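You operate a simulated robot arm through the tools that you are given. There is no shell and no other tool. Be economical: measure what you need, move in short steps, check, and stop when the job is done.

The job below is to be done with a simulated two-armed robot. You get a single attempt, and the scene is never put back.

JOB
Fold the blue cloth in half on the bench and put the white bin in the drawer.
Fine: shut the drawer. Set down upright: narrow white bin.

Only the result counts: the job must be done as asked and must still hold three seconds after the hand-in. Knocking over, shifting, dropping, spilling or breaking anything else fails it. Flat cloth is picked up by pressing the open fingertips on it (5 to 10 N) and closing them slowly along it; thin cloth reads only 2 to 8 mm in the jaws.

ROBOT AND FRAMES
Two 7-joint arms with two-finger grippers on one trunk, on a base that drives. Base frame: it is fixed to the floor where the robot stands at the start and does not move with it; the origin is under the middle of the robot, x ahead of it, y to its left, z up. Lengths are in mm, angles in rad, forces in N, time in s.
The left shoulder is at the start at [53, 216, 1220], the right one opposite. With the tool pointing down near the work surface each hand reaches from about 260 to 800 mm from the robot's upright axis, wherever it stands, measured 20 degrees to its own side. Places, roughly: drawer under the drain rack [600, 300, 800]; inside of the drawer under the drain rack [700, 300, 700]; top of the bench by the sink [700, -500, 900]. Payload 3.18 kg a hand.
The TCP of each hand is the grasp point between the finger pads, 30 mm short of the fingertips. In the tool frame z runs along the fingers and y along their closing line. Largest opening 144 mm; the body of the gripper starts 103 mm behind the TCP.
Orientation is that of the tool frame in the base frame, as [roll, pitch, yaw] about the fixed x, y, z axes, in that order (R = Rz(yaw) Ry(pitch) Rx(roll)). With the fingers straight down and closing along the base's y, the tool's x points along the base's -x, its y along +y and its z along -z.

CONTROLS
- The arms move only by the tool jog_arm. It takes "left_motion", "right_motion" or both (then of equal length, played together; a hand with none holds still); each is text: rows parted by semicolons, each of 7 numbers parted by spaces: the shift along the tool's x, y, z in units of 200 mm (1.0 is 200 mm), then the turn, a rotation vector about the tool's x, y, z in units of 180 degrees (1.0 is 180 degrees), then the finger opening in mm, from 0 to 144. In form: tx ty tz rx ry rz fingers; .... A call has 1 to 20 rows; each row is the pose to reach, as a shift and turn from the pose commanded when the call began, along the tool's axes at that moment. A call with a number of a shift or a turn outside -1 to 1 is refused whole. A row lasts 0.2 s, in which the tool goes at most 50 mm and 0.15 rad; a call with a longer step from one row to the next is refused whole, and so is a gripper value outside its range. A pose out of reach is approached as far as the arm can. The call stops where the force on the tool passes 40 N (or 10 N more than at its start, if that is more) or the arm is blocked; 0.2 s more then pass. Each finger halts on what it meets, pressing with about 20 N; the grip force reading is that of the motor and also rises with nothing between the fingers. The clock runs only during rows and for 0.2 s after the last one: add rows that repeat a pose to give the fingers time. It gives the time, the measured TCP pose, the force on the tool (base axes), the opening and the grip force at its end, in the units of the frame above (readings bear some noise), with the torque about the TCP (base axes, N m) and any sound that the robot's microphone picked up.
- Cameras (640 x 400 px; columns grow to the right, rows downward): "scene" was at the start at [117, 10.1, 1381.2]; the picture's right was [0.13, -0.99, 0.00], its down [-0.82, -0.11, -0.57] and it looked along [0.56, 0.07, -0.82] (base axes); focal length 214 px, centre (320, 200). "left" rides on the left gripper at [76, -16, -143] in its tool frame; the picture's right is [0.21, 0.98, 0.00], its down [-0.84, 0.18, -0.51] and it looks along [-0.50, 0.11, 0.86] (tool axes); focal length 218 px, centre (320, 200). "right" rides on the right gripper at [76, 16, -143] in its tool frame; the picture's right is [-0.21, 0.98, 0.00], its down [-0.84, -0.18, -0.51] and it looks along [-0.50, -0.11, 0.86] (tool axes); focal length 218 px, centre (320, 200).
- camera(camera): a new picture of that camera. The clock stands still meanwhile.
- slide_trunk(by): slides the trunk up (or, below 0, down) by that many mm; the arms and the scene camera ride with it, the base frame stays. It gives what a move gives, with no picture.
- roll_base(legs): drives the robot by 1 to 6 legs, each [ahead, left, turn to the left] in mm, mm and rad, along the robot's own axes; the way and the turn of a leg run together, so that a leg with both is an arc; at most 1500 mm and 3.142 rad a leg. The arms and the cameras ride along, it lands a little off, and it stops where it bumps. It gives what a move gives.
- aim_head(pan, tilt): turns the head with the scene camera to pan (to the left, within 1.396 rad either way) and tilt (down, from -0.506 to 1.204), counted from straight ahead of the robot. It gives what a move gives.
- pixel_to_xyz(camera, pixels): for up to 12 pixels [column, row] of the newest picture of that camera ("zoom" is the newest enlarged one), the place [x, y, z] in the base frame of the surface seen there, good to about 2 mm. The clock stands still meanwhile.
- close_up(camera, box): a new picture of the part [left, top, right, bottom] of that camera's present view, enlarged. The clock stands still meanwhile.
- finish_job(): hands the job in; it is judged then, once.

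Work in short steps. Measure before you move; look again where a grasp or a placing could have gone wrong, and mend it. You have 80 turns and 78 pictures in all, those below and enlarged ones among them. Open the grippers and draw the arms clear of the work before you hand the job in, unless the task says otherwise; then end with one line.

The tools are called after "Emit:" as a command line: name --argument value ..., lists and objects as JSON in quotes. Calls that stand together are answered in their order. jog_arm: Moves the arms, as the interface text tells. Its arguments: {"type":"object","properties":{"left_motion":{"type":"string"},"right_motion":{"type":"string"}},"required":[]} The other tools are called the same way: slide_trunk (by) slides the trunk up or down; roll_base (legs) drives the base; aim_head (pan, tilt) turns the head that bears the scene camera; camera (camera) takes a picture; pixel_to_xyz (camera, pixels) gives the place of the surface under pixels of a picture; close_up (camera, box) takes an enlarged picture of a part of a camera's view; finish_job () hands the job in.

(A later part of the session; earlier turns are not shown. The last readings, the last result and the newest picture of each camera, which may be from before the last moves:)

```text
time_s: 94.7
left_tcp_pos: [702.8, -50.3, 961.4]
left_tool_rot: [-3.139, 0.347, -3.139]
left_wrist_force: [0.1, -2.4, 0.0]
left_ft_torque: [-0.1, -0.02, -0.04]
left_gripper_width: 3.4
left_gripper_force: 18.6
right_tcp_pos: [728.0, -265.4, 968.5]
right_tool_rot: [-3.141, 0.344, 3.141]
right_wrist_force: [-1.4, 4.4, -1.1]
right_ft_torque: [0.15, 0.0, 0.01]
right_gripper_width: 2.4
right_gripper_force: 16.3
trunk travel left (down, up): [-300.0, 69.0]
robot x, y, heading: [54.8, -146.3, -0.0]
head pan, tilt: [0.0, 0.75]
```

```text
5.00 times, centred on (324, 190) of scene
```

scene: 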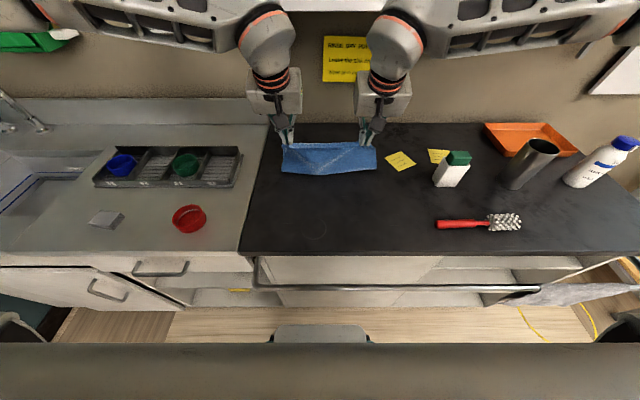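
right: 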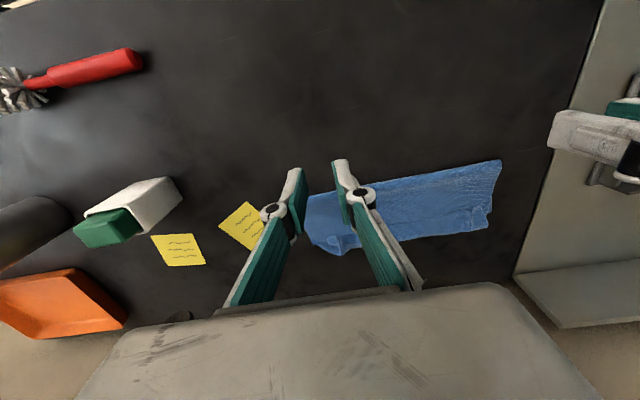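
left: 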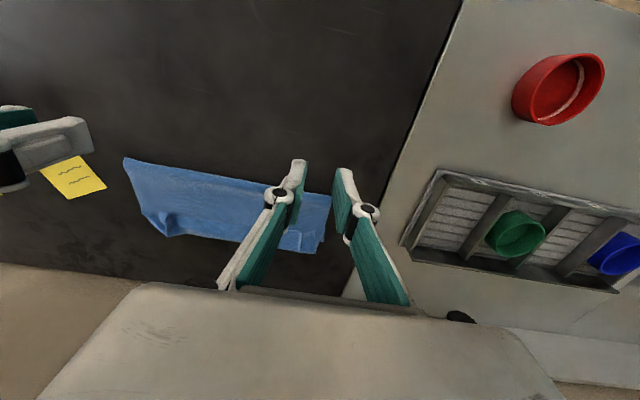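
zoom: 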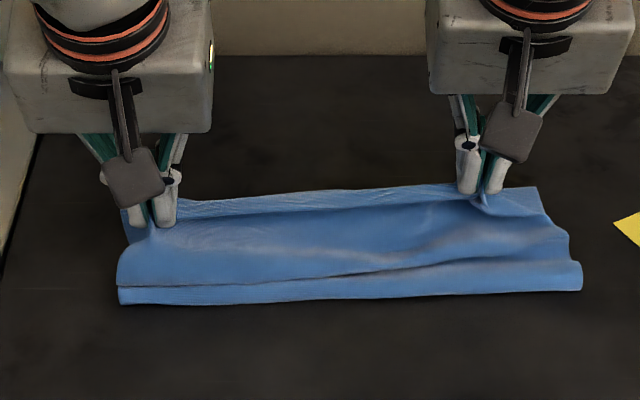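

Both hold. I pull up and back slowly to unfold the cloth (to tip x≈523/548).

Emit:
jog_arm --left_motion "0.02 -0.005 -0.088 0 0 0 0; 0.0425 -0.01 -0.1753 0 0 0 0; 0.09 -0.015 -0.26 0 0 0 0; 0.14 -0.02 -0.344 0 0 0 0; 0.218 -0.028 -0.386 0 0 0 0; 0.296 -0.035 -0.4275 0 0 0 0; 0.375 -0.04 -0.43 0 0 0 0; 0.454 -0.046 -0.432 0 0 0 0; 0.54 -0.052 -0.415 0 0 0 0; 0.626 -0.058 -0.3985 0 0 0 0; 0.703 -0.063 -0.369 0 0 0 0; 0.781 -0.068 -0.3385 0 0 0 0; 0.843 -0.072 -0.313 0 0 0 0; 0.9055 -0.076 -0.2885 0 0 0 0" --right_motion "0.02 -0.005 -0.088 0 0 0 0; 0.0425 -0.01 -0.1753 0 0 0 0; 0.09 -0.015 -0.26 0 0 0 0; 0.14 -0.02 -0.344 0 0 0 0; 0.218 -0.028 -0.386 0 0 0 0; 0.296 -0.035 -0.4275 0 0 0 0; 0.375 -0.04 -0.43 0 0 0 0; 0.454 -0.046 -0.432 0 0 0 0; 0.54 -0.052 -0.415 0 0 0 0; 0.626 -0.058 -0.3985 0 0 0 0; 0.703 -0.063 -0.369 0 0 0 0; 0.781 -0.068 -0.3385 0 0 0 0; 0.843 -0.072 -0.313 0 0 0 0; 0.9055 -0.076 -0.2885 0 0 0 0"

Emit:
close_up --camera "scene" --box '[244, 160, 404, 260]'

Emit:
pixel_to_xyz --camera "zoom" --pixels '[[320, 108], [320, 120], [320, 150], [320, 180], [320, 210], [320, 230], [320, 250], [320, 270], [320, 290], [200, 125], [460, 120]]'

```text
time_s: 97.7
left_tcp_pos: [513.9, -65.2, 953.6]
left_tool_rot: [-3.14, 0.347, -3.139]
left_wrist_force: [0.8, -1.1, -1.1]
left_ft_torque: [0.02, 0.02, 0.02]
left_gripper_width: 4.4
left_gripper_force: 22.6
right_tcp_pos: [539.6, -279.1, 963.1]
right_tool_rot: [-3.141, 0.345, 3.141]
right_wrist_force: [-0.5, 1.9, -0.7]
right_ft_torque: [0.0, 0.03, 0.0]
right_gripper_width: 4.0
right_gripper_force: 20.8
trunk travel left (down, up): [-300.0, 69.0]
robot x, y, heading: [54.6, -145.0, -0.003]
head pan, tilt: [0.0, 0.75]
```

```text
4.00 times, centred on (324, 210) of scene
```

zoom: 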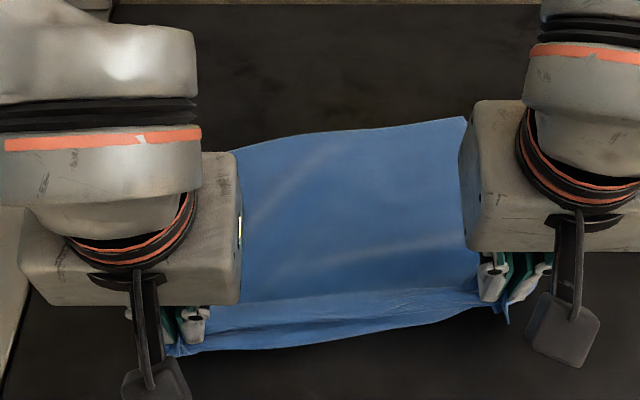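

```text
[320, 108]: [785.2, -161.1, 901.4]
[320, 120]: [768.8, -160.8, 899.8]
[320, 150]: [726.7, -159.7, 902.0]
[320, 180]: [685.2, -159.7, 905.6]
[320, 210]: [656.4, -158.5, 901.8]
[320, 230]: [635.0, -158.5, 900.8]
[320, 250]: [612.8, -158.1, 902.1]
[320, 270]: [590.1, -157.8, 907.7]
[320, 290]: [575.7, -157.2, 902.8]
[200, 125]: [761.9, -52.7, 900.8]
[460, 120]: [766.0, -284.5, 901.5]
```

The cloth is unfolding, slightly rotated with slack. I pull both hands back to x≈484 (right more), low, to flatten and straighten it.

Emit:
jog_arm --left_motion "0.026 0 0.01 0 0 0 0; 0.053 0 0.02 0 0 0 0; 0.079 0 0.03 0 0 0 0; 0.105 0 0.02 0 0 0 0; 0.131 0 0.01 0 0 0 0; 0.158 0 0 0 0 0 0; 0.184 0 -0.004 0 0 0 0; 0.21 0 -0.0075 0 0 0 0; 0.21 0 -0.0075 0 0 0 0" --right_motion "0.043 0 0.02 0 0 0 0; 0.086 0 0.04 0 0 0 0; 0.129 0 0.05 0 0 0 0; 0.171 0 0.04 0 0 0 0; 0.214 0 0.02 0 0 0 0; 0.257 0 0 0 0 0 0; 0.3 0 -0.004 0 0 0 0; 0.343 0 -0.008 0 0 0 0; 0.343 0 -0.008 0 0 0 0"

Emit:
close_up --camera "scene" --box '[244, 160, 404, 260]'

Emit:
pixel_to_xyz --camera "zoom" --pixels '[[320, 150], [320, 180], [320, 210], [320, 230], [320, 250], [320, 270], [320, 290], [320, 320], [320, 340]]'

```text
time_s: 99.7
left_tcp_pos: [475.9, -66.4, 941.1]
left_tool_rot: [-3.14, 0.347, -3.14]
left_wrist_force: [-0.3, -3.1, 0.8]
left_ft_torque: [-0.03, 0.02, -0.03]
left_gripper_width: 4.5
left_gripper_force: 24.0
right_tcp_pos: [474.1, -281.0, 942.1]
right_tool_rot: [-3.14, 0.345, 3.14]
right_wrist_force: [0.4, 2.9, 0.3]
right_ft_torque: [0.03, 0.0, -0.02]
right_gripper_width: 1.6
right_gripper_force: 16.5
trunk travel left (down, up): [-300.0, 69.0]
robot x, y, heading: [54.6, -148.5, 0.003]
head pan, tilt: [0.0, 0.75]
```

```text
4.00 times, centred on (324, 210) of scene
```

zoom: 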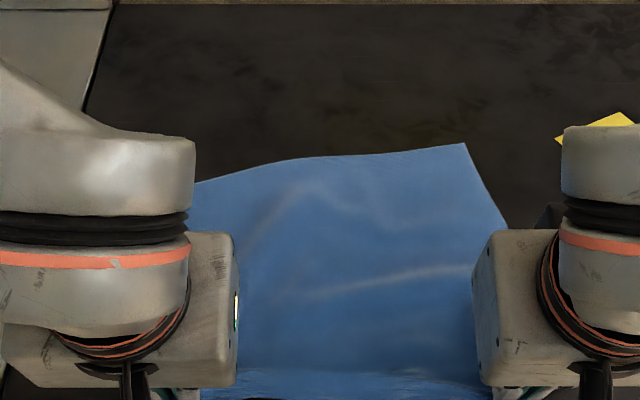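

```text
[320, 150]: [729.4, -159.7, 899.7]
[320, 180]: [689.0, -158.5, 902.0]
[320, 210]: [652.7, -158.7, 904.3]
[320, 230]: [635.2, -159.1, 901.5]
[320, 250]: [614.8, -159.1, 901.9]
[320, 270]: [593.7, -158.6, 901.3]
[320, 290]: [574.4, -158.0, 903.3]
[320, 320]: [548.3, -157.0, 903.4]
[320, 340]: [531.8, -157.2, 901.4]
```

Emit:
pixel_to_xyz --camera "zoom" --pixels '[[464, 148], [505, 222], [400, 154], [300, 162], [250, 175], [200, 187], [205, 215], [440, 350], [230, 378], [320, 372]]'

Emit:
close_up --camera "left" --box '[0, 0, 640, 400]'

```text
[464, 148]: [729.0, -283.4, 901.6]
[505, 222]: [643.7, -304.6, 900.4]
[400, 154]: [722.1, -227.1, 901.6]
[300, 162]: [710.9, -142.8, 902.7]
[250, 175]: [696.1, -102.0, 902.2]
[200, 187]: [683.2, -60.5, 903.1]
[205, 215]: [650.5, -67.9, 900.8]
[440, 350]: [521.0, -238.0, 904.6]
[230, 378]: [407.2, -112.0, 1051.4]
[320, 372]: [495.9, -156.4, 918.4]
```

```text
1.00 times, centred on (320, 200) of left (not enlarged: the box is as wide or as high as the picture)
```

zoom: 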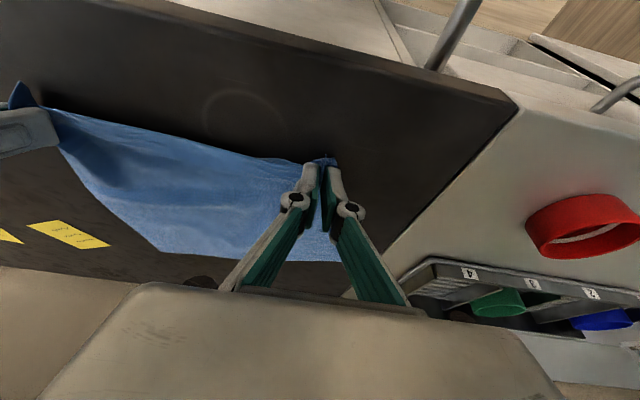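

The left grip seems to hold inner material and the cloth is skewed. I lower, release, draw the hands away and look at the whole unfolded cloth.

Emit:
jog_arm --left_motion "0 0 0.01 0 0 0 3; 0 0 0.02 0 0 0 6; 0 0 0.02 0 0 0 12; 0 0 0.02 0 0 0 20; 0 0 0.02 0 0 0 30; 0 0 -0.02 0 0 0 30; 0 0 -0.1 0 0 0 30; 0 0 -0.25 0 0.02 0 30; 0 0.1 -0.45 0 0.04 0 30; 0 0.25 -0.6 0 0.06 0 30; 0 0.45 -0.7 0 0.08 0 30; 0 0.65 -0.75 0 0.11 0 30" --right_motion "0 0 0.01 0 0 0 3; 0 0 0.02 0 0 0 6; 0 0 0.02 0 0 0 12; 0 0 0.02 0 0 0 20; 0 0 0.02 0 0 0 30; 0 0 -0.02 0 0 0 30; 0 0 -0.1 0 0 0 30; 0 0 -0.25 0 0.02 0 30; 0 -0.1 -0.45 0 0.04 0 30; 0 -0.25 -0.6 0 0.06 0 30; 0 -0.45 -0.7 0 0.08 0 30; 0 -0.65 -0.75 0 0.11 0 30"

Emit:
close_up --camera "scene" --box '[240, 160, 416, 270]'

```text
time_s: 102.3
left_tcp_pos: [421.0, 63.8, 1083.2]
left_tool_rot: [-3.139, -0.002, -3.139]
left_wrist_force: [0.0, 0.7, 0.4]
left_ft_torque: [-0.01, 0.03, 0.01]
left_gripper_width: 29.9
left_gripper_force: 0.1
right_tcp_pos: [424.0, -412.1, 1080.2]
right_tool_rot: [-3.141, -0.001, -3.14]
right_wrist_force: [-0.3, -0.4, -0.7]
right_ft_torque: [0.0, 0.02, 0.01]
right_gripper_width: 29.8
right_gripper_force: 0.1
trunk travel left (down, up): [-300.0, 69.0]
robot x, y, heading: [53.8, -145.8, 0.0]
head pan, tilt: [0.0, 0.75]
```

```text
3.64 times, centred on (328, 215) of scene
```

zoom: 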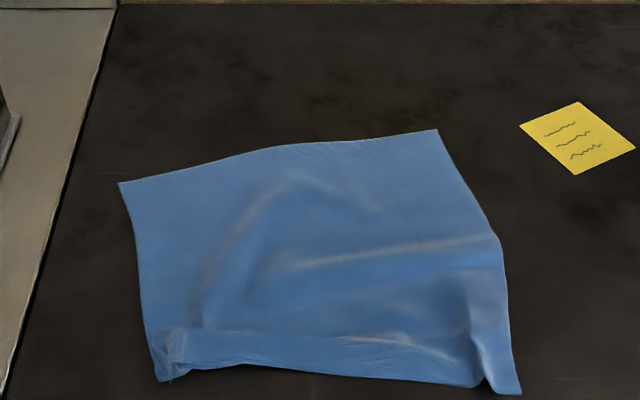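

The cloth is unfolded with a small hem turned over at the near left (165,350). I measure corners and hem.

Emit:
pixel_to_xyz --camera "zoom" --pixels '[[122, 186], [434, 133], [516, 390], [160, 378], [170, 335], [185, 350], [250, 350], [250, 335], [250, 360], [340, 345], [480, 340], [495, 240]]'

```text
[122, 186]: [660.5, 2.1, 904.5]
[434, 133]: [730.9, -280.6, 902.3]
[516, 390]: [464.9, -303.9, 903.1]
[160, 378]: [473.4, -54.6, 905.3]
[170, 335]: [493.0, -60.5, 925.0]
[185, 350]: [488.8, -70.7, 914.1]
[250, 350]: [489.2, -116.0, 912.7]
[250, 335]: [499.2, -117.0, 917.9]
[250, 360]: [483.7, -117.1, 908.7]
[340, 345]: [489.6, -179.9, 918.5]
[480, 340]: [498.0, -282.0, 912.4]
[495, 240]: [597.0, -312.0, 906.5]
```

Far corners are at (660,2) and (731,−281): the cloth is rotated ~14°. I'll grip both far corners and pull the cloth forward and straight; then fold the far edge toward the robot. Approaching with 0.35 tilt.

Emit:
jog_arm --left_motion "-0.094 -0.059 0.02 0 -0.014 0 40; -0.188 -0.118 0.05 0 -0.028 0 40; -0.281 -0.176 0.1 0 -0.042 0 40; -0.375 -0.235 0.15 0 -0.056 0 40; -0.469 -0.294 0.21 0 -0.07 0 40; -0.563 -0.353 0.27 0 -0.083 0 40; -0.656 -0.411 0.33 0 -0.097 0 40; -0.75 -0.47 0.4 0 -0.111 0 40" --right_motion "-0.119 0.098 0.02 0 -0.014 0 40; -0.238 0.196 0.05 0 -0.028 0 40; -0.356 0.294 0.1 0 -0.042 0 40; -0.475 0.393 0.15 0 -0.056 0 40; -0.594 0.491 0.2 0 -0.07 0 40; -0.713 0.589 0.26 0 -0.083 0 40; -0.831 0.687 0.32 0 -0.097 0 40; -0.95 0.785 0.385 0 -0.111 0 40"

Emit:
jog_arm --left_motion "-0.06 0 0.11 0 0 0 40; -0.12 0 0.22 0 0 0 40; -0.19 0 0.33 0 0 0 40; -0.235 0 0.42 0 0 0 40; -0.246 0 0.45 0 0 0 40; -0.248 0 0.458 0 0 0 40" --right_motion "-0.08 0 0.11 0 0 0 40; -0.16 0 0.22 0 0 0 40; -0.24 0 0.34 0 0 0 40; -0.295 0 0.44 0 0 0 40; -0.31 0 0.473 0 0 0 40; -0.3135 0 0.482 0 0 0 40"

Emit:
close_up --camera "scene" --box '[240, 160, 416, 270]'

```text
time_s: 104.1
left_tcp_pos: [574.0, -29.2, 1002.0]
left_tool_rot: [-3.14, 0.349, -3.141]
left_wrist_force: [1.1, -0.4, -0.1]
left_ft_torque: [0.0, 0.04, 0.02]
left_gripper_width: 40.1
left_gripper_force: 0.1
right_tcp_pos: [614.0, -251.8, 1005.0]
right_tool_rot: [3.141, 0.346, 3.141]
right_wrist_force: [0.0, 0.0, -0.2]
right_ft_torque: [0.0, 0.02, 0.03]
right_gripper_width: 39.9
right_gripper_force: 0.1
trunk travel left (down, up): [-300.0, 69.0]
robot x, y, heading: [56.3, -148.2, 0.003]
head pan, tilt: [0.0, 0.75]
```

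```text
time_s: 105.5
left_tcp_pos: [651.2, -28.2, 934.3]
left_tool_rot: [-3.141, 0.353, -3.14]
left_wrist_force: [-0.1, -0.2, 4.2]
left_ft_torque: [0.1, 0.0, 0.01]
left_gripper_width: 39.9
left_gripper_force: 0.5
right_tcp_pos: [706.8, -252.7, 936.6]
right_tool_rot: [-3.141, 0.35, 3.14]
right_wrist_force: [0.5, 0.4, 0.6]
right_ft_torque: [0.01, -0.06, -0.01]
right_gripper_width: 39.7
right_gripper_force: 0.1
trunk travel left (down, up): [-300.0, 69.0]
robot x, y, heading: [53.3, -144.8, 0.001]
head pan, tilt: [0.0, 0.75]
```

```text
3.64 times, centred on (328, 215) of scene
```

zoom: 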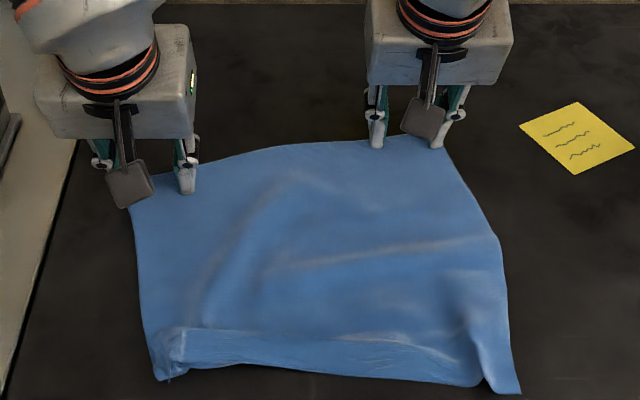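

Left presses 4 N; the right needs about 3 mm more.

Emit:
jog_arm --left_motion "0 0 0.002 0 0 0 40; 0 0 0.003 0 0 0 40" --right_motion "0 0 0.008 0 0 0 40; 0 0 0.014 0 0 0 40"

```text
time_s: 106.1
left_tcp_pos: [650.0, -28.0, 933.6]
left_tool_rot: [-3.14, 0.353, -3.139]
left_wrist_force: [-0.2, 0.3, 8.7]
left_ft_torque: [0.22, 0.01, -0.01]
left_gripper_width: 39.8
left_gripper_force: 0.1
right_tcp_pos: [707.2, -253.3, 936.1]
right_tool_rot: [3.14, 0.349, -3.141]
right_wrist_force: [-0.8, 0.2, 0.4]
right_ft_torque: [0.03, -0.02, -0.01]
right_gripper_width: 39.9
right_gripper_force: 0.1
trunk travel left (down, up): [-300.0, 69.0]
robot x, y, heading: [56.6, -142.3, -0.003]
head pan, tilt: [0.0, 0.75]
```

Emit:
jog_arm --right_motion "0 0 0.006 0 0 0 40; 0 0 0.01 0 0 0 40; 0 0 0.01 0 0 0 40"

```text
time_s: 106.9
left_tcp_pos: [650.2, -29.3, 933.4]
left_tool_rot: [-3.14, 0.353, -3.14]
left_wrist_force: [2.8, 0.4, 9.9]
left_ft_torque: [0.23, -0.06, -0.03]
left_gripper_width: 39.8
left_gripper_force: 0.0
right_tcp_pos: [706.7, -253.0, 932.7]
right_tool_rot: [-3.141, 0.351, 3.141]
right_wrist_force: [-0.8, -0.2, 9.3]
right_ft_torque: [-0.26, 0.05, -0.03]
right_gripper_width: 40.3
right_gripper_force: 0.1
trunk travel left (down, up): [-300.0, 69.0]
robot x, y, heading: [54.6, -147.5, -0.004]
head pan, tilt: [0.0, 0.75]
```

Both press ≈9–10 N. I close slowly.

Emit:
jog_arm --left_motion "0 0 0 0 0 0 37; 0 0 0 0 0 0 34; 0 0 0 0 0 0 31; 0 0 0 0 0 0 28; 0 0 0 0 0 0 25; 0 0 0 0 0 0 22; 0 0 0 0 0 0 19; 0 0 0 0 0 0 16; 0 0 0 0 0 0 13; 0 0 0 0 0 0 10; 0 0 0 0 0 0 7; 0 0 0 0 0 0 4; 0 0 0 0 0 0 2; 0 0 0 0 0 0 0; 0 0 0 0 0 0 0; 0 0 0 0 0 0 0; 0 0 -0.03 0 0 0 0; 0 0 -0.06 0 0 0 0" --right_motion "0 0 0 0 0 0 37; 0 0 0 0 0 0 34; 0 0 0 0 0 0 31; 0 0 0 0 0 0 28; 0 0 0 0 0 0 25; 0 0 0 0 0 0 22; 0 0 0 0 0 0 19; 0 0 0 0 0 0 16; 0 0 0 0 0 0 13; 0 0 0 0 0 0 10; 0 0 0 0 0 0 7; 0 0 0 0 0 0 4; 0 0 0 0 0 0 2; 0 0 0 0 0 0 0; 0 0 0 0 0 0 0; 0 0 0 0 0 0 0; 0 0 -0.03 0 0 0 0; 0 0 -0.06 0 0 0 0"

Emit:
close_up --camera "scene" --box '[240, 160, 416, 270]'

```text
time_s: 110.7
left_tcp_pos: [645.9, -30.0, 944.2]
left_tool_rot: [-3.14, 0.352, -3.139]
left_wrist_force: [0.3, 0.2, -0.6]
left_ft_torque: [0.01, -0.02, 0.0]
left_gripper_width: 0.0
left_gripper_force: 20.6
right_tcp_pos: [702.7, -251.7, 943.1]
right_tool_rot: [3.141, 0.349, -3.14]
right_wrist_force: [0.1, -0.2, 1.0]
right_ft_torque: [0.08, -0.01, 0.07]
right_gripper_width: 3.6
right_gripper_force: 16.3
trunk travel left (down, up): [-300.0, 69.0]
robot x, y, heading: [54.0, -142.0, -0.002]
head pan, tilt: [0.0, 0.75]
```

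```text
3.64 times, centred on (328, 215) of scene
```

zoom: 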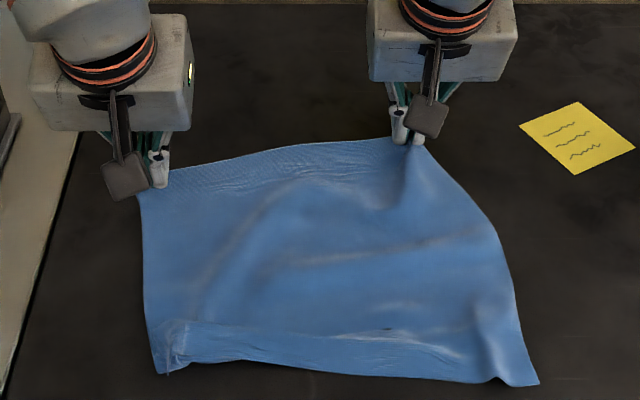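

The right took hold (3.6 mm), the left slipped off the edge. I shift the left inward (y≈−50), and press again.

Emit:
jog_arm --left_motion "0 0 -0.03 0 0 0 10; -0.02 -0.05 -0.02 0 0 0 30; -0.047 -0.1 0.017 0 0 0 40; -0.047 -0.1 0.017 0 0 0 40; -0.035 -0.1 0.05 0 0 0 40; -0.028 -0.1 0.066 0 0 0 40; -0.028 -0.1 0.069 0 0 0 40; -0.028 -0.1 0.069 0 0 0 40"

```text
time_s: 112.5
left_tcp_pos: [656.9, -50.1, 933.3]
left_tool_rot: [-3.14, 0.351, -3.141]
left_wrist_force: [-0.3, -0.3, -0.2]
left_ft_torque: [-0.02, 0.0, 0.05]
left_gripper_width: 40.2
left_gripper_force: 0.0
right_tcp_pos: [702.6, -254.0, 943.0]
right_tool_rot: [-3.141, 0.348, 3.141]
right_wrist_force: [0.2, 0.2, 0.5]
right_ft_torque: [-0.02, 0.02, 0.0]
right_gripper_width: 3.6
right_gripper_force: 17.6
trunk travel left (down, up): [-300.0, 69.0]
robot x, y, heading: [52.4, -147.1, 0.0]
head pan, tilt: [0.0, 0.75]
```

Emit:
jog_arm --left_motion "0 0 0.004 0 0 0 40; 0 0 0.007 0 0 0 40; 0 0 0.007 0 0 0 40"

```text
time_s: 113.3
left_tcp_pos: [658.1, -49.5, 933.9]
left_tool_rot: [-3.14, 0.352, -3.141]
left_wrist_force: [-0.5, -1.3, 9.1]
left_ft_torque: [-0.1, 0.01, -0.01]
left_gripper_width: 40.4
left_gripper_force: 0.1
right_tcp_pos: [702.4, -254.1, 943.7]
right_tool_rot: [-3.142, 0.348, -3.14]
right_wrist_force: [-0.4, 0.5, 0.4]
right_ft_torque: [0.07, -0.04, 0.04]
right_gripper_width: 1.2
right_gripper_force: 16.4
trunk travel left (down, up): [-300.0, 69.0]
robot x, y, heading: [57.0, -144.3, 0.006]
head pan, tilt: [0.0, 0.75]
```

9.1 N on the left; I close slowly and lift a little.

Emit:
jog_arm --left_motion "0 0 0 0 0 0 37; 0 0 0 0 0 0 34; 0 0 0 0 0 0 31; 0 0 0 0 0 0 28; 0 0 0.001 0 0 0 25; 0 0 0.001 0 0 0 22; 0 0 0.001 0 0 0 19; 0 0 0.001 0 0 0 16; 0 0 0.001 0 0 0 13; 0 0 0.001 0 0 0 10; 0 0 0.001 0 0 0 7; 0 0 0.001 0 0 0 4; 0 0 0.001 0 0 0 2; 0 0 0 0 0 0 0; 0 0 0 0 0 0 0; 0 0 0 0 0 0 0; 0 0 -0.03 0 0 0 0; 0 0 -0.06 0 0 0 0"

Emit:
close_up --camera "scene" --box '[240, 160, 416, 270]'

```text
time_s: 117.1
left_tcp_pos: [654.3, -50.1, 943.2]
left_tool_rot: [-3.14, 0.35, -3.14]
left_wrist_force: [-0.5, -1.7, 0.8]
left_ft_torque: [-0.08, 0.03, 0.0]
left_gripper_width: 2.5
left_gripper_force: 17.0
right_tcp_pos: [703.3, -254.3, 943.0]
right_tool_rot: [-3.14, 0.348, 3.141]
right_wrist_force: [-1.4, 1.8, 2.2]
right_ft_torque: [0.05, 0.04, -0.02]
right_gripper_width: 1.9
right_gripper_force: 20.4
trunk travel left (down, up): [-300.0, 69.0]
robot x, y, heading: [56.9, -145.1, -0.001]
head pan, tilt: [0.0, 0.75]
```

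```text
3.64 times, centred on (328, 215) of scene
```

zoom: 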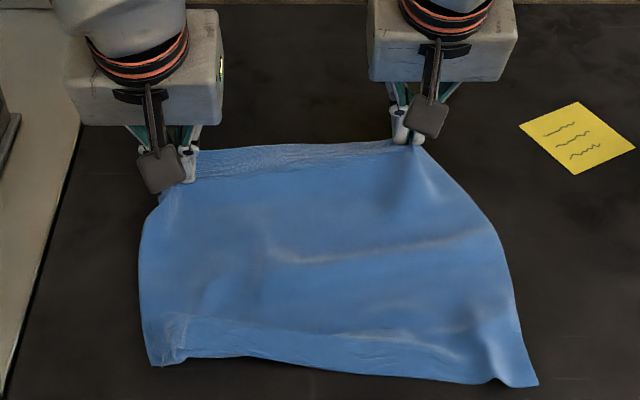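

Both far corners are held. I drag the cloth forward, low, to tip x≈768 on both sides to straighten it.

Emit:
jog_arm --left_motion "-0.062 0 0.023 0 0 0 0; -0.123 0 0.045 0 0 0 0; -0.185 0 0.068 0 0 0 0; -0.247 0 0.09 0 0 0 0; -0.308 0 0.113 0 0 0 0; -0.37 0 0.135 0 0 0 0; -0.431 0 0.158 0 0 0 0; -0.493 0 0.18 0 0 0 0; -0.493 0 0.18 0 0 0 0" --right_motion "-0.031 0 0.011 0 0 0 0; -0.061 0 0.022 0 0 0 0; -0.092 0 0.033 0 0 0 0; -0.122 0 0.045 0 0 0 0; -0.153 0 0.056 0 0 0 0; -0.183 0 0.067 0 0 0 0; -0.214 0 0.078 0 0 0 0; -0.244 0 0.089 0 0 0 0; -0.244 0 0.089 0 0 0 0"

Emit:
close_up --camera "scene" --box '[240, 150, 416, 260]'

Emit:
pixel_to_xyz --camera "zoom" --pixels '[[150, 370], [500, 380], [320, 340], [320, 360], [320, 320], [320, 250]]'

```text
time_s: 119.1
left_tcp_pos: [757.8, -49.4, 942.9]
left_tool_rot: [-3.139, 0.351, -3.141]
left_wrist_force: [-0.5, -2.4, -0.6]
left_ft_torque: [-0.19, -0.05, -0.09]
left_gripper_width: 1.3
left_gripper_force: 16.0
right_tcp_pos: [754.8, -252.9, 943.9]
right_tool_rot: [-3.141, 0.348, 3.141]
right_wrist_force: [-0.1, 1.1, -0.5]
right_ft_torque: [0.18, 0.01, 0.07]
right_gripper_width: 4.2
right_gripper_force: 26.2
trunk travel left (down, up): [-300.0, 69.0]
robot x, y, heading: [53.6, -146.1, 0.0]
head pan, tilt: [0.0, 0.75]
```

```text
3.64 times, centred on (328, 205) of scene
```

zoom: 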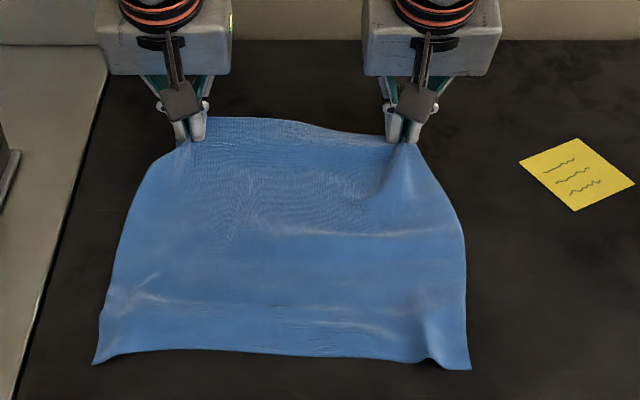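

```text
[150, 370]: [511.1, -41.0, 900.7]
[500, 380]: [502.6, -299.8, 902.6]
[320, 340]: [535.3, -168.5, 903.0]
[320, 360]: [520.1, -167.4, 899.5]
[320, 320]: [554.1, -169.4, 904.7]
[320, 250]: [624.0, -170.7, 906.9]
```

The cloth is now straight and flat, near edge at x≈515, grips at ≈767. I spread the hands slightly and fold the far edge back toward the robot, low (≈50 mm) and slow — first half.

Emit:
jog_arm --left_motion "-0.0137 0.02 -0.0376 0 0 0 0; -0.0075 0.04 -0.093 0 0 0 0; 0.0085 0.06 -0.152 0 0 0 0; 0.0325 0.065 -0.2035 0 0 0 0; 0.069 0.065 -0.2485 0 0 0 0; 0.1145 0.065 -0.2705 0 0 0 0; 0.1615 0.065 -0.288 0 0 0 0; 0.208 0.065 -0.305 0 0 0 0; 0.255 0.065 -0.322 0 0 0 0; 0.302 0.065 -0.339 0 0 0 0; 0.349 0.065 -0.3565 0 0 0 0; 0.396 0.065 -0.3735 0 0 0 0; 0.443 0.065 -0.3905 0 0 0 0; 0.49 0.065 -0.408 0 0 0 0; 0.537 0.065 -0.425 0 0 0 0" --right_motion "-0.0137 -0.015 -0.0376 0 0 0 0; -0.0075 -0.03 -0.093 0 0 0 0; 0.0085 -0.04 -0.152 0 0 0 0; 0.0325 -0.045 -0.2035 0 0 0 0; 0.069 -0.045 -0.2485 0 0 0 0; 0.1145 -0.045 -0.2705 0 0 0 0; 0.1615 -0.045 -0.288 0 0 0 0; 0.208 -0.045 -0.305 0 0 0 0; 0.255 -0.045 -0.322 0 0 0 0; 0.302 -0.045 -0.339 0 0 0 0; 0.349 -0.045 -0.3565 0 0 0 0; 0.396 -0.045 -0.3735 0 0 0 0; 0.443 -0.045 -0.3905 0 0 0 0; 0.49 -0.045 -0.408 0 0 0 0; 0.537 -0.045 -0.425 0 0 0 0"

Emit:
close_up --camera "scene" --box '[240, 150, 416, 260]'

Emit:
pixel_to_xyz --camera "zoom" --pixels '[[320, 170], [320, 180], [320, 190], [320, 220], [320, 250], [320, 280], [320, 310], [320, 340], [320, 350]]'

```text
time_s: 122.3
left_tcp_pos: [628.8, -37.4, 985.7]
left_tool_rot: [-3.136, 0.353, -3.141]
left_wrist_force: [-2.1, -25.0, 0.2]
left_ft_torque: [-0.7, 0.04, -0.28]
left_gripper_width: 3.8
left_gripper_force: 19.9
right_tcp_pos: [626.9, -261.3, 986.7]
right_tool_rot: [3.138, 0.352, -3.14]
right_wrist_force: [1.6, 25.7, -0.3]
right_ft_torque: [0.76, -0.07, -0.06]
right_gripper_width: 4.8
right_gripper_force: 19.9
trunk travel left (down, up): [-300.0, 69.0]
robot x, y, heading: [57.4, -147.7, 0.0]
head pan, tilt: [0.0, 0.75]
```

```text
3.64 times, centred on (328, 205) of scene
```

zoom: 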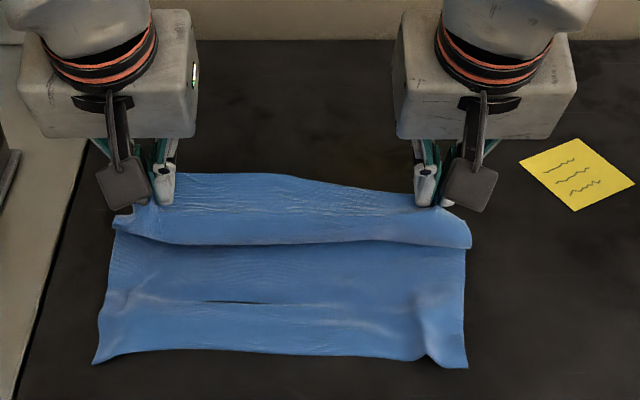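

```text
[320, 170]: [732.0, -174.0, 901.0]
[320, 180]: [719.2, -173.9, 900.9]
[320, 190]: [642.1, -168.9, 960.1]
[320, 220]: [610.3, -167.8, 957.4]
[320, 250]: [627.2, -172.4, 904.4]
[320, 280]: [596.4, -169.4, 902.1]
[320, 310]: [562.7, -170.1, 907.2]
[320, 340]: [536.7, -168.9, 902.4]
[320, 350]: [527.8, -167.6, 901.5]
```

Folding well, but the hands pull 25 N apart; I relax them inward by ~7 mm each and finish the path down to tip x≈539.

Emit:
jog_arm --left_motion "0 -0.03 0 0 0 0 0; 0.047 -0.035 -0.017 0 0 0 0; 0.094 -0.035 -0.0343 0 0 0 0; 0.1426 -0.035 -0.0468 0 0 0 0; 0.193 -0.035 -0.0545 0 0 0 0; 0.2468 -0.035 -0.0529 0 0 0 0; 0.304 -0.035 -0.0419 0 0 0 0; 0.363 -0.035 -0.0262 0 0 0 0; 0.4236 -0.035 -0.0057 0 0 0 0; 0.4843 -0.035 0.0147 0 0 0 0; 0.532 -0.035 0.0291 0 0 0 0; 0.545 -0.035 0.0351 0 0 0 0; 0.545 -0.035 0.0351 0 0 0 0" --right_motion "0 0.03 0 0 0 0 0; 0.047 0.035 -0.017 0 0 0 0; 0.094 0.035 -0.0343 0 0 0 0; 0.1426 0.035 -0.0468 0 0 0 0; 0.193 0.035 -0.0545 0 0 0 0; 0.2468 0.035 -0.0529 0 0 0 0; 0.304 0.035 -0.0419 0 0 0 0; 0.363 0.035 -0.0262 0 0 0 0; 0.4236 0.035 -0.0057 0 0 0 0; 0.4843 0.035 0.0147 0 0 0 0; 0.532 0.035 0.0291 0 0 0 0; 0.545 0.035 0.0351 0 0 0 0; 0.545 0.035 0.0351 0 0 0 0"

Emit:
close_up --camera "scene" --box '[240, 160, 416, 270]'

Emit:
pixel_to_xyz --camera "zoom" --pixels '[[320, 190], [320, 205], [320, 220], [320, 240], [320, 260], [320, 280], [320, 300], [320, 310], [320, 320], [320, 330]]'

```text
time_s: 125.1
left_tcp_pos: [528.4, -43.8, 942.0]
left_tool_rot: [-3.142, 0.35, -3.14]
left_wrist_force: [-0.5, -5.7, 0.0]
left_ft_torque: [-0.05, 0.01, 0.0]
left_gripper_width: 3.8
left_gripper_force: 24.1
right_tcp_pos: [525.3, -254.9, 941.7]
right_tool_rot: [3.142, 0.35, -3.141]
right_wrist_force: [-0.1, 5.8, -0.4]
right_ft_torque: [0.11, 0.02, -0.03]
right_gripper_width: 3.6
right_gripper_force: 24.7
trunk travel left (down, up): [-300.0, 69.0]
robot x, y, heading: [52.3, -147.0, 0.003]
head pan, tilt: [0.0, 0.75]
```

```text
3.64 times, centred on (328, 215) of scene
```

zoom: 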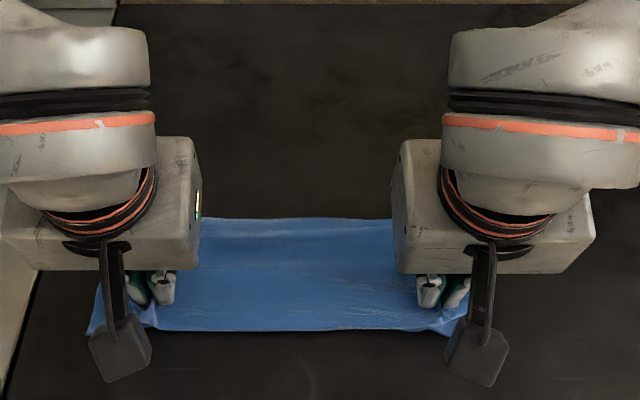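

```text
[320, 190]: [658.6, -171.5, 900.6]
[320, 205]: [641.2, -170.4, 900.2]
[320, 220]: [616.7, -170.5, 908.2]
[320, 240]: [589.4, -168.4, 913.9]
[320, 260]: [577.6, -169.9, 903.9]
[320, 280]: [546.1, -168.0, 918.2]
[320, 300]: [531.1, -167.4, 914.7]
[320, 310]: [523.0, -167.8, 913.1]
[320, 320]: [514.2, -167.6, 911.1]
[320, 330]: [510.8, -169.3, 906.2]
```

The fold came at x≈620 instead of ≈650 because the loop was still too high. Holding on, I unroll to tip x≈663 and go down to 18 mm height, to then come back very low.

Emit:
jog_arm --left_motion "-0.0257 0 -0.0704 0 0 0 0; -0.095 0 -0.1143 0 0 0 0; -0.179 0 -0.1261 0 0 0 0; -0.253 0 -0.1098 0 0 0 0; -0.3234 0 -0.0841 0 0 0 0; -0.3938 0 -0.0584 0 0 0 0; -0.4642 0 -0.0326 0 0 0 0; -0.5295 0 0.0072 0 0 0 0; -0.588 0 0.0658 0 0 0 0; -0.6037 0 0.1247 0 0 0 0; -0.6006 0 0.1768 0 0 0 0; -0.597 0 0.1862 0 0 0 0" --right_motion "-0.0257 0 -0.0704 0 0 0 0; -0.095 0 -0.1143 0 0 0 0; -0.179 0 -0.1261 0 0 0 0; -0.253 0 -0.1098 0 0 0 0; -0.3234 0 -0.0841 0 0 0 0; -0.3938 0 -0.0584 0 0 0 0; -0.4642 0 -0.0326 0 0 0 0; -0.5295 0 0.0072 0 0 0 0; -0.588 0 0.0658 0 0 0 0; -0.6037 0 0.1247 0 0 0 0; -0.6006 0 0.1768 0 0 0 0; -0.597 0 0.1862 0 0 0 0"

Emit:
close_up --camera "scene" --box '[240, 150, 416, 260]'

Emit:
pixel_to_xyz --camera "zoom" --pixels '[[320, 160], [320, 170], [320, 180], [320, 190], [320, 205], [320, 220], [320, 240], [320, 260], [320, 290], [320, 320], [320, 345]]'

```text
time_s: 127.7
left_tcp_pos: [653.4, -42.7, 947.2]
left_tool_rot: [-3.139, 0.35, -3.141]
left_wrist_force: [-0.3, -5.0, 0.6]
left_ft_torque: [-0.18, -0.03, -0.02]
left_gripper_width: 1.6
left_gripper_force: 17.3
right_tcp_pos: [652.0, -254.6, 947.9]
right_tool_rot: [-3.14, 0.349, -3.141]
right_wrist_force: [-0.5, 6.1, 0.4]
right_ft_torque: [0.42, -0.09, 0.09]
right_gripper_width: 1.8
right_gripper_force: 19.9
trunk travel left (down, up): [-300.0, 69.0]
robot x, y, heading: [54.1, -146.8, -0.002]
head pan, tilt: [0.0, 0.75]
```

```text
3.64 times, centred on (328, 205) of scene
```

zoom: 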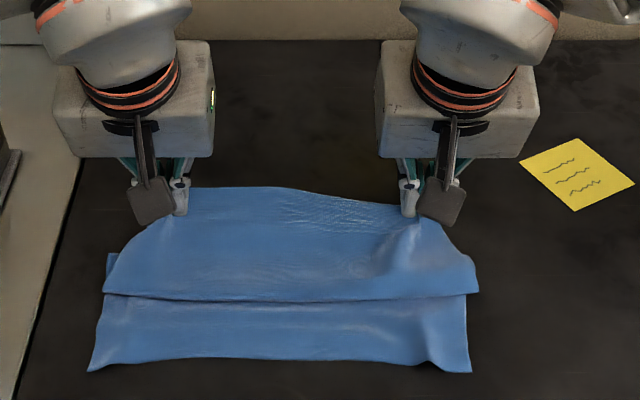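

```text
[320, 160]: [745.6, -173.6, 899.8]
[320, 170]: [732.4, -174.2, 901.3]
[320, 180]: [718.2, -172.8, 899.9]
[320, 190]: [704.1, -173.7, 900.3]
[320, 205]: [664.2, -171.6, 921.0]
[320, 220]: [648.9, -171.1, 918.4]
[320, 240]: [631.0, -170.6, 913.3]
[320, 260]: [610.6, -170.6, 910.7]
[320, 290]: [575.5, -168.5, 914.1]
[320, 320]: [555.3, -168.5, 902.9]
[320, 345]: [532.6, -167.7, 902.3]
```

The old crease stays, giving a Z. I pull the edge up and fully forward again (tip to ≈783) to lay the sheet flat and taut, then start a fold at only ~18 mm height.

Emit:
jog_arm --left_motion "-0.0664 0 -0.109 0 0 0 0; -0.1475 0 -0.1858 0 0 0 0; -0.2438 0 -0.2302 0 0 0 0; -0.3177 0 -0.2139 0 0 0 0; -0.376 0 -0.1553 0 0 0 0; -0.4241 0 -0.0686 0 0 0 0; -0.4603 0 0.0511 0 0 0 0; -0.478 0 0.148 0 0 0 0; -0.5037 0 0.1946 0 0 0 0; -0.533 0 0.216 0 0 0 0; -0.5565 0 0.2246 0 0 0 0; -0.5565 0 0.2246 0 0 0 0" --right_motion "-0.0664 0 -0.109 0 0 0 0; -0.1475 0 -0.1858 0 0 0 0; -0.2438 0 -0.2302 0 0 0 0; -0.3177 0 -0.2139 0 0 0 0; -0.376 0 -0.1553 0 0 0 0; -0.4241 0 -0.0686 0 0 0 0; -0.4603 0 0.0511 0 0 0 0; -0.478 0 0.148 0 0 0 0; -0.5037 0 0.1946 0 0 0 0; -0.533 0 0.216 0 0 0 0; -0.5565 0 0.2246 0 0 0 0; -0.5565 0 0.2246 0 0 0 0"

Emit:
close_up --camera "scene" --box '[240, 150, 416, 260]'

Emit:
pixel_to_xyz --camera "zoom" --pixels '[[320, 110], [320, 130], [320, 160], [320, 190], [320, 220], [320, 240], [320, 260], [320, 290], [320, 320], [320, 335], [100, 350], [465, 350]]'

```text
time_s: 130.3
left_tcp_pos: [774.4, -43.9, 944.2]
left_tool_rot: [3.142, 0.351, -3.139]
left_wrist_force: [-0.7, -5.9, -0.5]
left_ft_torque: [-0.23, -0.01, -0.08]
left_gripper_width: 2.0
left_gripper_force: 16.7
right_tcp_pos: [770.9, -255.7, 943.7]
right_tool_rot: [3.141, 0.35, 3.14]
right_wrist_force: [-0.5, 6.0, 0.4]
right_ft_torque: [0.28, -0.02, 0.04]
right_gripper_width: 1.9
right_gripper_force: 16.9
trunk travel left (down, up): [-300.0, 69.0]
robot x, y, heading: [58.5, -147.0, -0.001]
head pan, tilt: [0.0, 0.75]
```

```text
3.64 times, centred on (328, 205) of scene
```

zoom: 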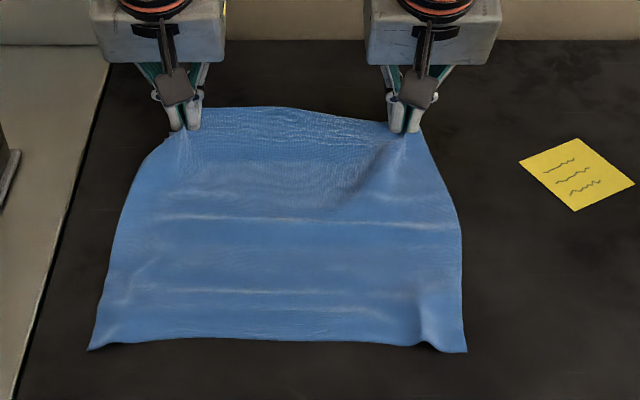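

```text
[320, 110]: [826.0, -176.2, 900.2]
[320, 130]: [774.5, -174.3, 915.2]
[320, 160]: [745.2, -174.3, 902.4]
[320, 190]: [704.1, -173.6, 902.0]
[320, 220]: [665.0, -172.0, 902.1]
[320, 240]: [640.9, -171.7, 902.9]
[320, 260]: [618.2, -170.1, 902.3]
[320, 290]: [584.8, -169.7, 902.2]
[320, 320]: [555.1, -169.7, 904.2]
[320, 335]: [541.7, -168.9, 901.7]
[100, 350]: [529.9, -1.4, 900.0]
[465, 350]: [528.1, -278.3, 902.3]
```

The sheet is flat again: near edge ≈532, far edge ≈798, so the fold should be at ≈665. I fold with a short lift then a low path, slow.

Emit:
jog_arm --left_motion "-0.003 0 -0.052 0 0 0 0; 0.003 0 -0.1075 0 0 0 0; 0.027 0 -0.159 0 0 0 0; 0.069 0 -0.19 0 0 0 0; 0.127 0 -0.206 0 0 0 0; 0.1885 0 -0.213 0 0 0 0; 0.25 0 -0.219 0 0 0 0; 0.3115 0 -0.2255 0 0 0 0; 0.373 0 -0.232 0 0 0 0; 0.4345 0 -0.2385 0 0 0 0; 0.496 0 -0.245 0 0 0 0; 0.556 0 -0.256 0 0 0 0; 0.6155 0 -0.2675 0 0 0 0; 0.6735 0 -0.2835 0 0 0 0; 0.7315 0 -0.299 0 0 0 0; 0.7875 0 -0.3195 0 0 0 0; 0.844 0 -0.34 0 0 0 0; 0.9 0 -0.3605 0 0 0 0" --right_motion "-0.003 0 -0.052 0 0 0 0; 0.003 0 -0.1075 0 0 0 0; 0.027 0 -0.159 0 0 0 0; 0.069 0 -0.19 0 0 0 0; 0.127 0 -0.206 0 0 0 0; 0.1885 0 -0.213 0 0 0 0; 0.25 0 -0.219 0 0 0 0; 0.3115 0 -0.2255 0 0 0 0; 0.373 0 -0.232 0 0 0 0; 0.4345 0 -0.2385 0 0 0 0; 0.496 0 -0.245 0 0 0 0; 0.556 0 -0.256 0 0 0 0; 0.6155 0 -0.2675 0 0 0 0; 0.6735 0 -0.2835 0 0 0 0; 0.7315 0 -0.299 0 0 0 0; 0.7875 0 -0.3195 0 0 0 0; 0.844 0 -0.34 0 0 0 0; 0.9 0 -0.3605 0 0 0 0"

Emit:
close_up --camera "scene" --box '[240, 150, 416, 260]'

Emit:
pixel_to_xyz --camera "zoom" --pixels '[[320, 180], [320, 190], [320, 200], [320, 210], [320, 220], [320, 240], [320, 260], [320, 275], [320, 290], [320, 310], [320, 320], [320, 335]]'

```text
time_s: 134.1
left_tcp_pos: [578.9, -42.3, 950.9]
left_tool_rot: [-3.138, 0.35, -3.139]
left_wrist_force: [-0.2, -5.0, 0.2]
left_ft_torque: [-0.08, -0.01, -0.03]
left_gripper_width: 3.0
left_gripper_force: 18.6
right_tcp_pos: [577.1, -256.1, 951.5]
right_tool_rot: [3.141, 0.349, 3.142]
right_wrist_force: [-0.5, 5.9, 0.7]
right_ft_torque: [0.17, 0.0, 0.0]
right_gripper_width: 1.9
right_gripper_force: 16.6
trunk travel left (down, up): [-300.0, 69.0]
robot x, y, heading: [52.7, -144.7, 0.001]
head pan, tilt: [0.0, 0.75]
```

```text
3.64 times, centred on (328, 205) of scene
```

zoom: 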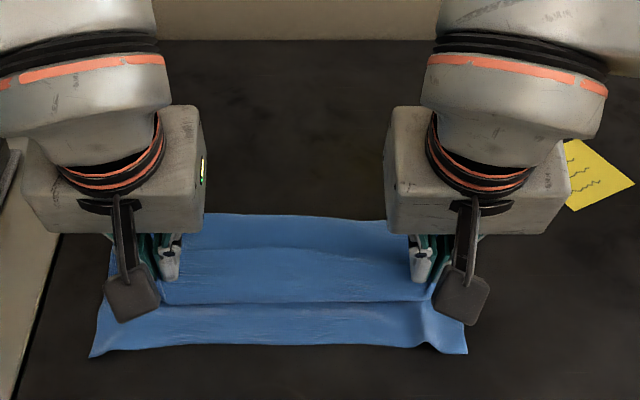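

```text
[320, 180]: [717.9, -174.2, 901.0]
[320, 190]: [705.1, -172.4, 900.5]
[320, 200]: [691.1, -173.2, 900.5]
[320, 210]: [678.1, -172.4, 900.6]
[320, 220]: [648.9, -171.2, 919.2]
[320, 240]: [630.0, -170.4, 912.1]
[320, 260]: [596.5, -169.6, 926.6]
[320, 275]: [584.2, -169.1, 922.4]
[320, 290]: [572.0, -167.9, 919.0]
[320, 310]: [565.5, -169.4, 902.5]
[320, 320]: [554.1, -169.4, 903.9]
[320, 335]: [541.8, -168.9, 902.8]
```

The fold lags again (≈657 with slack). I finish laying the edge on the near edge (tip ≈547), release and lift; then I'll pin the near edges and sweep slack toward the fold.

Emit:
jog_arm --left_motion "0.0376 0 -0.0137 0 0 0 0; 0.075 0 -0.0274 0 0 0 0; 0.1144 0 -0.0365 0 0 0 0; 0.1554 0 -0.0408 0 0 0 0; 0.1887 0 -0.037 0 0 0 0; 0.2126 0 -0.0298 0 0 0 0; 0.2126 0 -0.0298 0 0 0 5; 0.2126 0 -0.0298 0 0 0 10; 0.2126 0 -0.0298 0 0 0 15; 0.2126 0 -0.0298 0 0 0 24; 0.2126 0 -0.0298 0 0 0 30; 0.2 0 -0.07 0 0 0 30; 0.17 0 -0.15 0 0 0 30; 0.12 0 -0.28 0 0 0 30; 0.0756 0 -0.4054 0 0 0 30" --right_motion "0.0376 0 -0.0137 0 0 0 0; 0.075 0 -0.0274 0 0 0 0; 0.1144 0 -0.0365 0 0 0 0; 0.1554 0 -0.0408 0 0 0 0; 0.1887 0 -0.037 0 0 0 0; 0.2126 0 -0.0298 0 0 0 0; 0.2126 0 -0.0298 0 0 0 5; 0.2126 0 -0.0298 0 0 0 10; 0.2126 0 -0.0298 0 0 0 15; 0.2126 0 -0.0298 0 0 0 24; 0.2126 0 -0.0298 0 0 0 30; 0.2 0 -0.07 0 0 0 30; 0.17 0 -0.15 0 0 0 30; 0.12 0 -0.28 0 0 0 30; 0.0756 0 -0.4054 0 0 0 30"

Emit:
jog_arm --left_motion "0.05 0.1 -0.1 0 0 0 30; 0.1 0.25 -0.2 0 0.02 0 30; 0.15 0.4 -0.25 0 0.05 0 30; 0.2 0.55 -0.25 0 0.08 0 30; 0.2 0.7 -0.25 0 0.111 0 30" --right_motion "0.05 -0.1 -0.1 0 0 0 30; 0.1 -0.25 -0.2 0 0.02 0 30; 0.15 -0.4 -0.25 0 0.05 0 30; 0.2 -0.55 -0.25 0 0.08 0 30; 0.2 -0.7 -0.25 0 0.111 0 30"

Emit:
close_up --camera "scene" --box '[260, 190, 388, 270]'

Emit:
pixel_to_xyz --camera "zoom" --pixels '[[320, 95], [320, 105], [320, 115], [320, 130], [320, 145], [320, 160], [320, 175], [320, 190], [320, 205], [320, 220], [320, 235], [320, 250]]'

```text
time_s: 137.3
left_tcp_pos: [538.9, -42.7, 1021.1]
left_tool_rot: [-3.139, 0.35, -3.14]
left_wrist_force: [0.6, 0.5, -0.2]
left_ft_torque: [-0.04, -0.01, 0.0]
left_gripper_width: 30.1
left_gripper_force: 0.1
right_tcp_pos: [532.7, -255.9, 1021.4]
right_tool_rot: [3.14, 0.348, 3.141]
right_wrist_force: [-0.4, -0.1, -0.4]
right_ft_torque: [-0.02, -0.01, 0.01]
right_gripper_width: 30.0
right_gripper_force: 0.0
trunk travel left (down, up): [-300.0, 69.0]
robot x, y, heading: [55.4, -147.6, 0.0]
head pan, tilt: [0.0, 0.75]
```

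```text
time_s: 138.5
left_tcp_pos: [481.8, 95.6, 1053.6]
left_tool_rot: [-3.141, 0.0, -3.14]
left_wrist_force: [-1.0, -0.3, -0.3]
left_ft_torque: [-0.02, 0.0, 0.02]
left_gripper_width: 30.2
left_gripper_force: 0.0
right_tcp_pos: [480.4, -395.3, 1054.0]
right_tool_rot: [3.141, -0.001, -3.14]
right_wrist_force: [1.1, 0.0, -0.3]
right_ft_torque: [-0.03, -0.01, -0.01]
right_gripper_width: 29.9
right_gripper_force: 0.0
trunk travel left (down, up): [-300.0, 69.0]
robot x, y, heading: [56.6, -146.1, 0.0]
head pan, tilt: [0.0, 0.75]
```

```text
5.00 times, centred on (324, 230) of scene
```

zoom: 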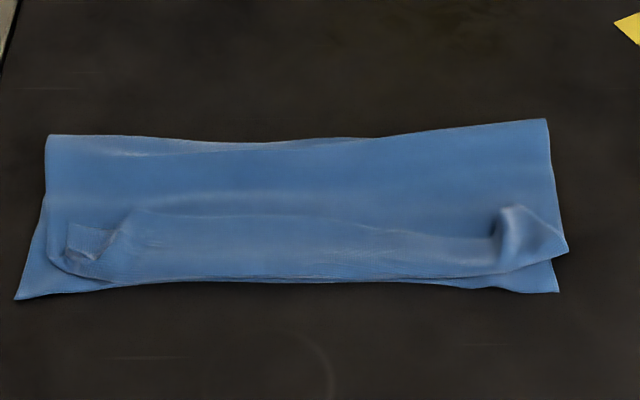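

```text
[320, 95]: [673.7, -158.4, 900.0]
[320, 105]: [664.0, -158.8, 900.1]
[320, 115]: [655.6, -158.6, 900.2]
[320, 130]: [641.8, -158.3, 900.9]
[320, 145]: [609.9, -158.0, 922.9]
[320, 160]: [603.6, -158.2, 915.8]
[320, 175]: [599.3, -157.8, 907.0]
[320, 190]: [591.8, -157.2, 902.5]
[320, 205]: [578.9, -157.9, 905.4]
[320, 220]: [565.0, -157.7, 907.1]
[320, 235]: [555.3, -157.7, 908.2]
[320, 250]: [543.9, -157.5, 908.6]
```

The edge has rolled back over itself: the pinched cloth leaves the fingers toward the robot, so the tools must tilt strongly forward (~1 rad) during this fold for the sheet to hang down behind. I measure the pleats at (110,235) and (515,225) to re-grip them.

Emit:
pixel_to_xyz --camera "zoom" --pixels '[[105, 245], [120, 225], [100, 262], [80, 235], [135, 212], [150, 240], [515, 212], [512, 235], [510, 260], [495, 235], [535, 235], [560, 250]]'

```text
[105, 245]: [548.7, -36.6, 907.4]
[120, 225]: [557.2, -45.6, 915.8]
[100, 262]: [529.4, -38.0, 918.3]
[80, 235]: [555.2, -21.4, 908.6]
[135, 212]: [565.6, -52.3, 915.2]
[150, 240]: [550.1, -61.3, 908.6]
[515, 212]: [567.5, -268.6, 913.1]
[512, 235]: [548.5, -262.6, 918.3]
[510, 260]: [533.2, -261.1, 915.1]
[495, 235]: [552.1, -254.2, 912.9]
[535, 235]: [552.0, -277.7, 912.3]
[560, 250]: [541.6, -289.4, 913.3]
```

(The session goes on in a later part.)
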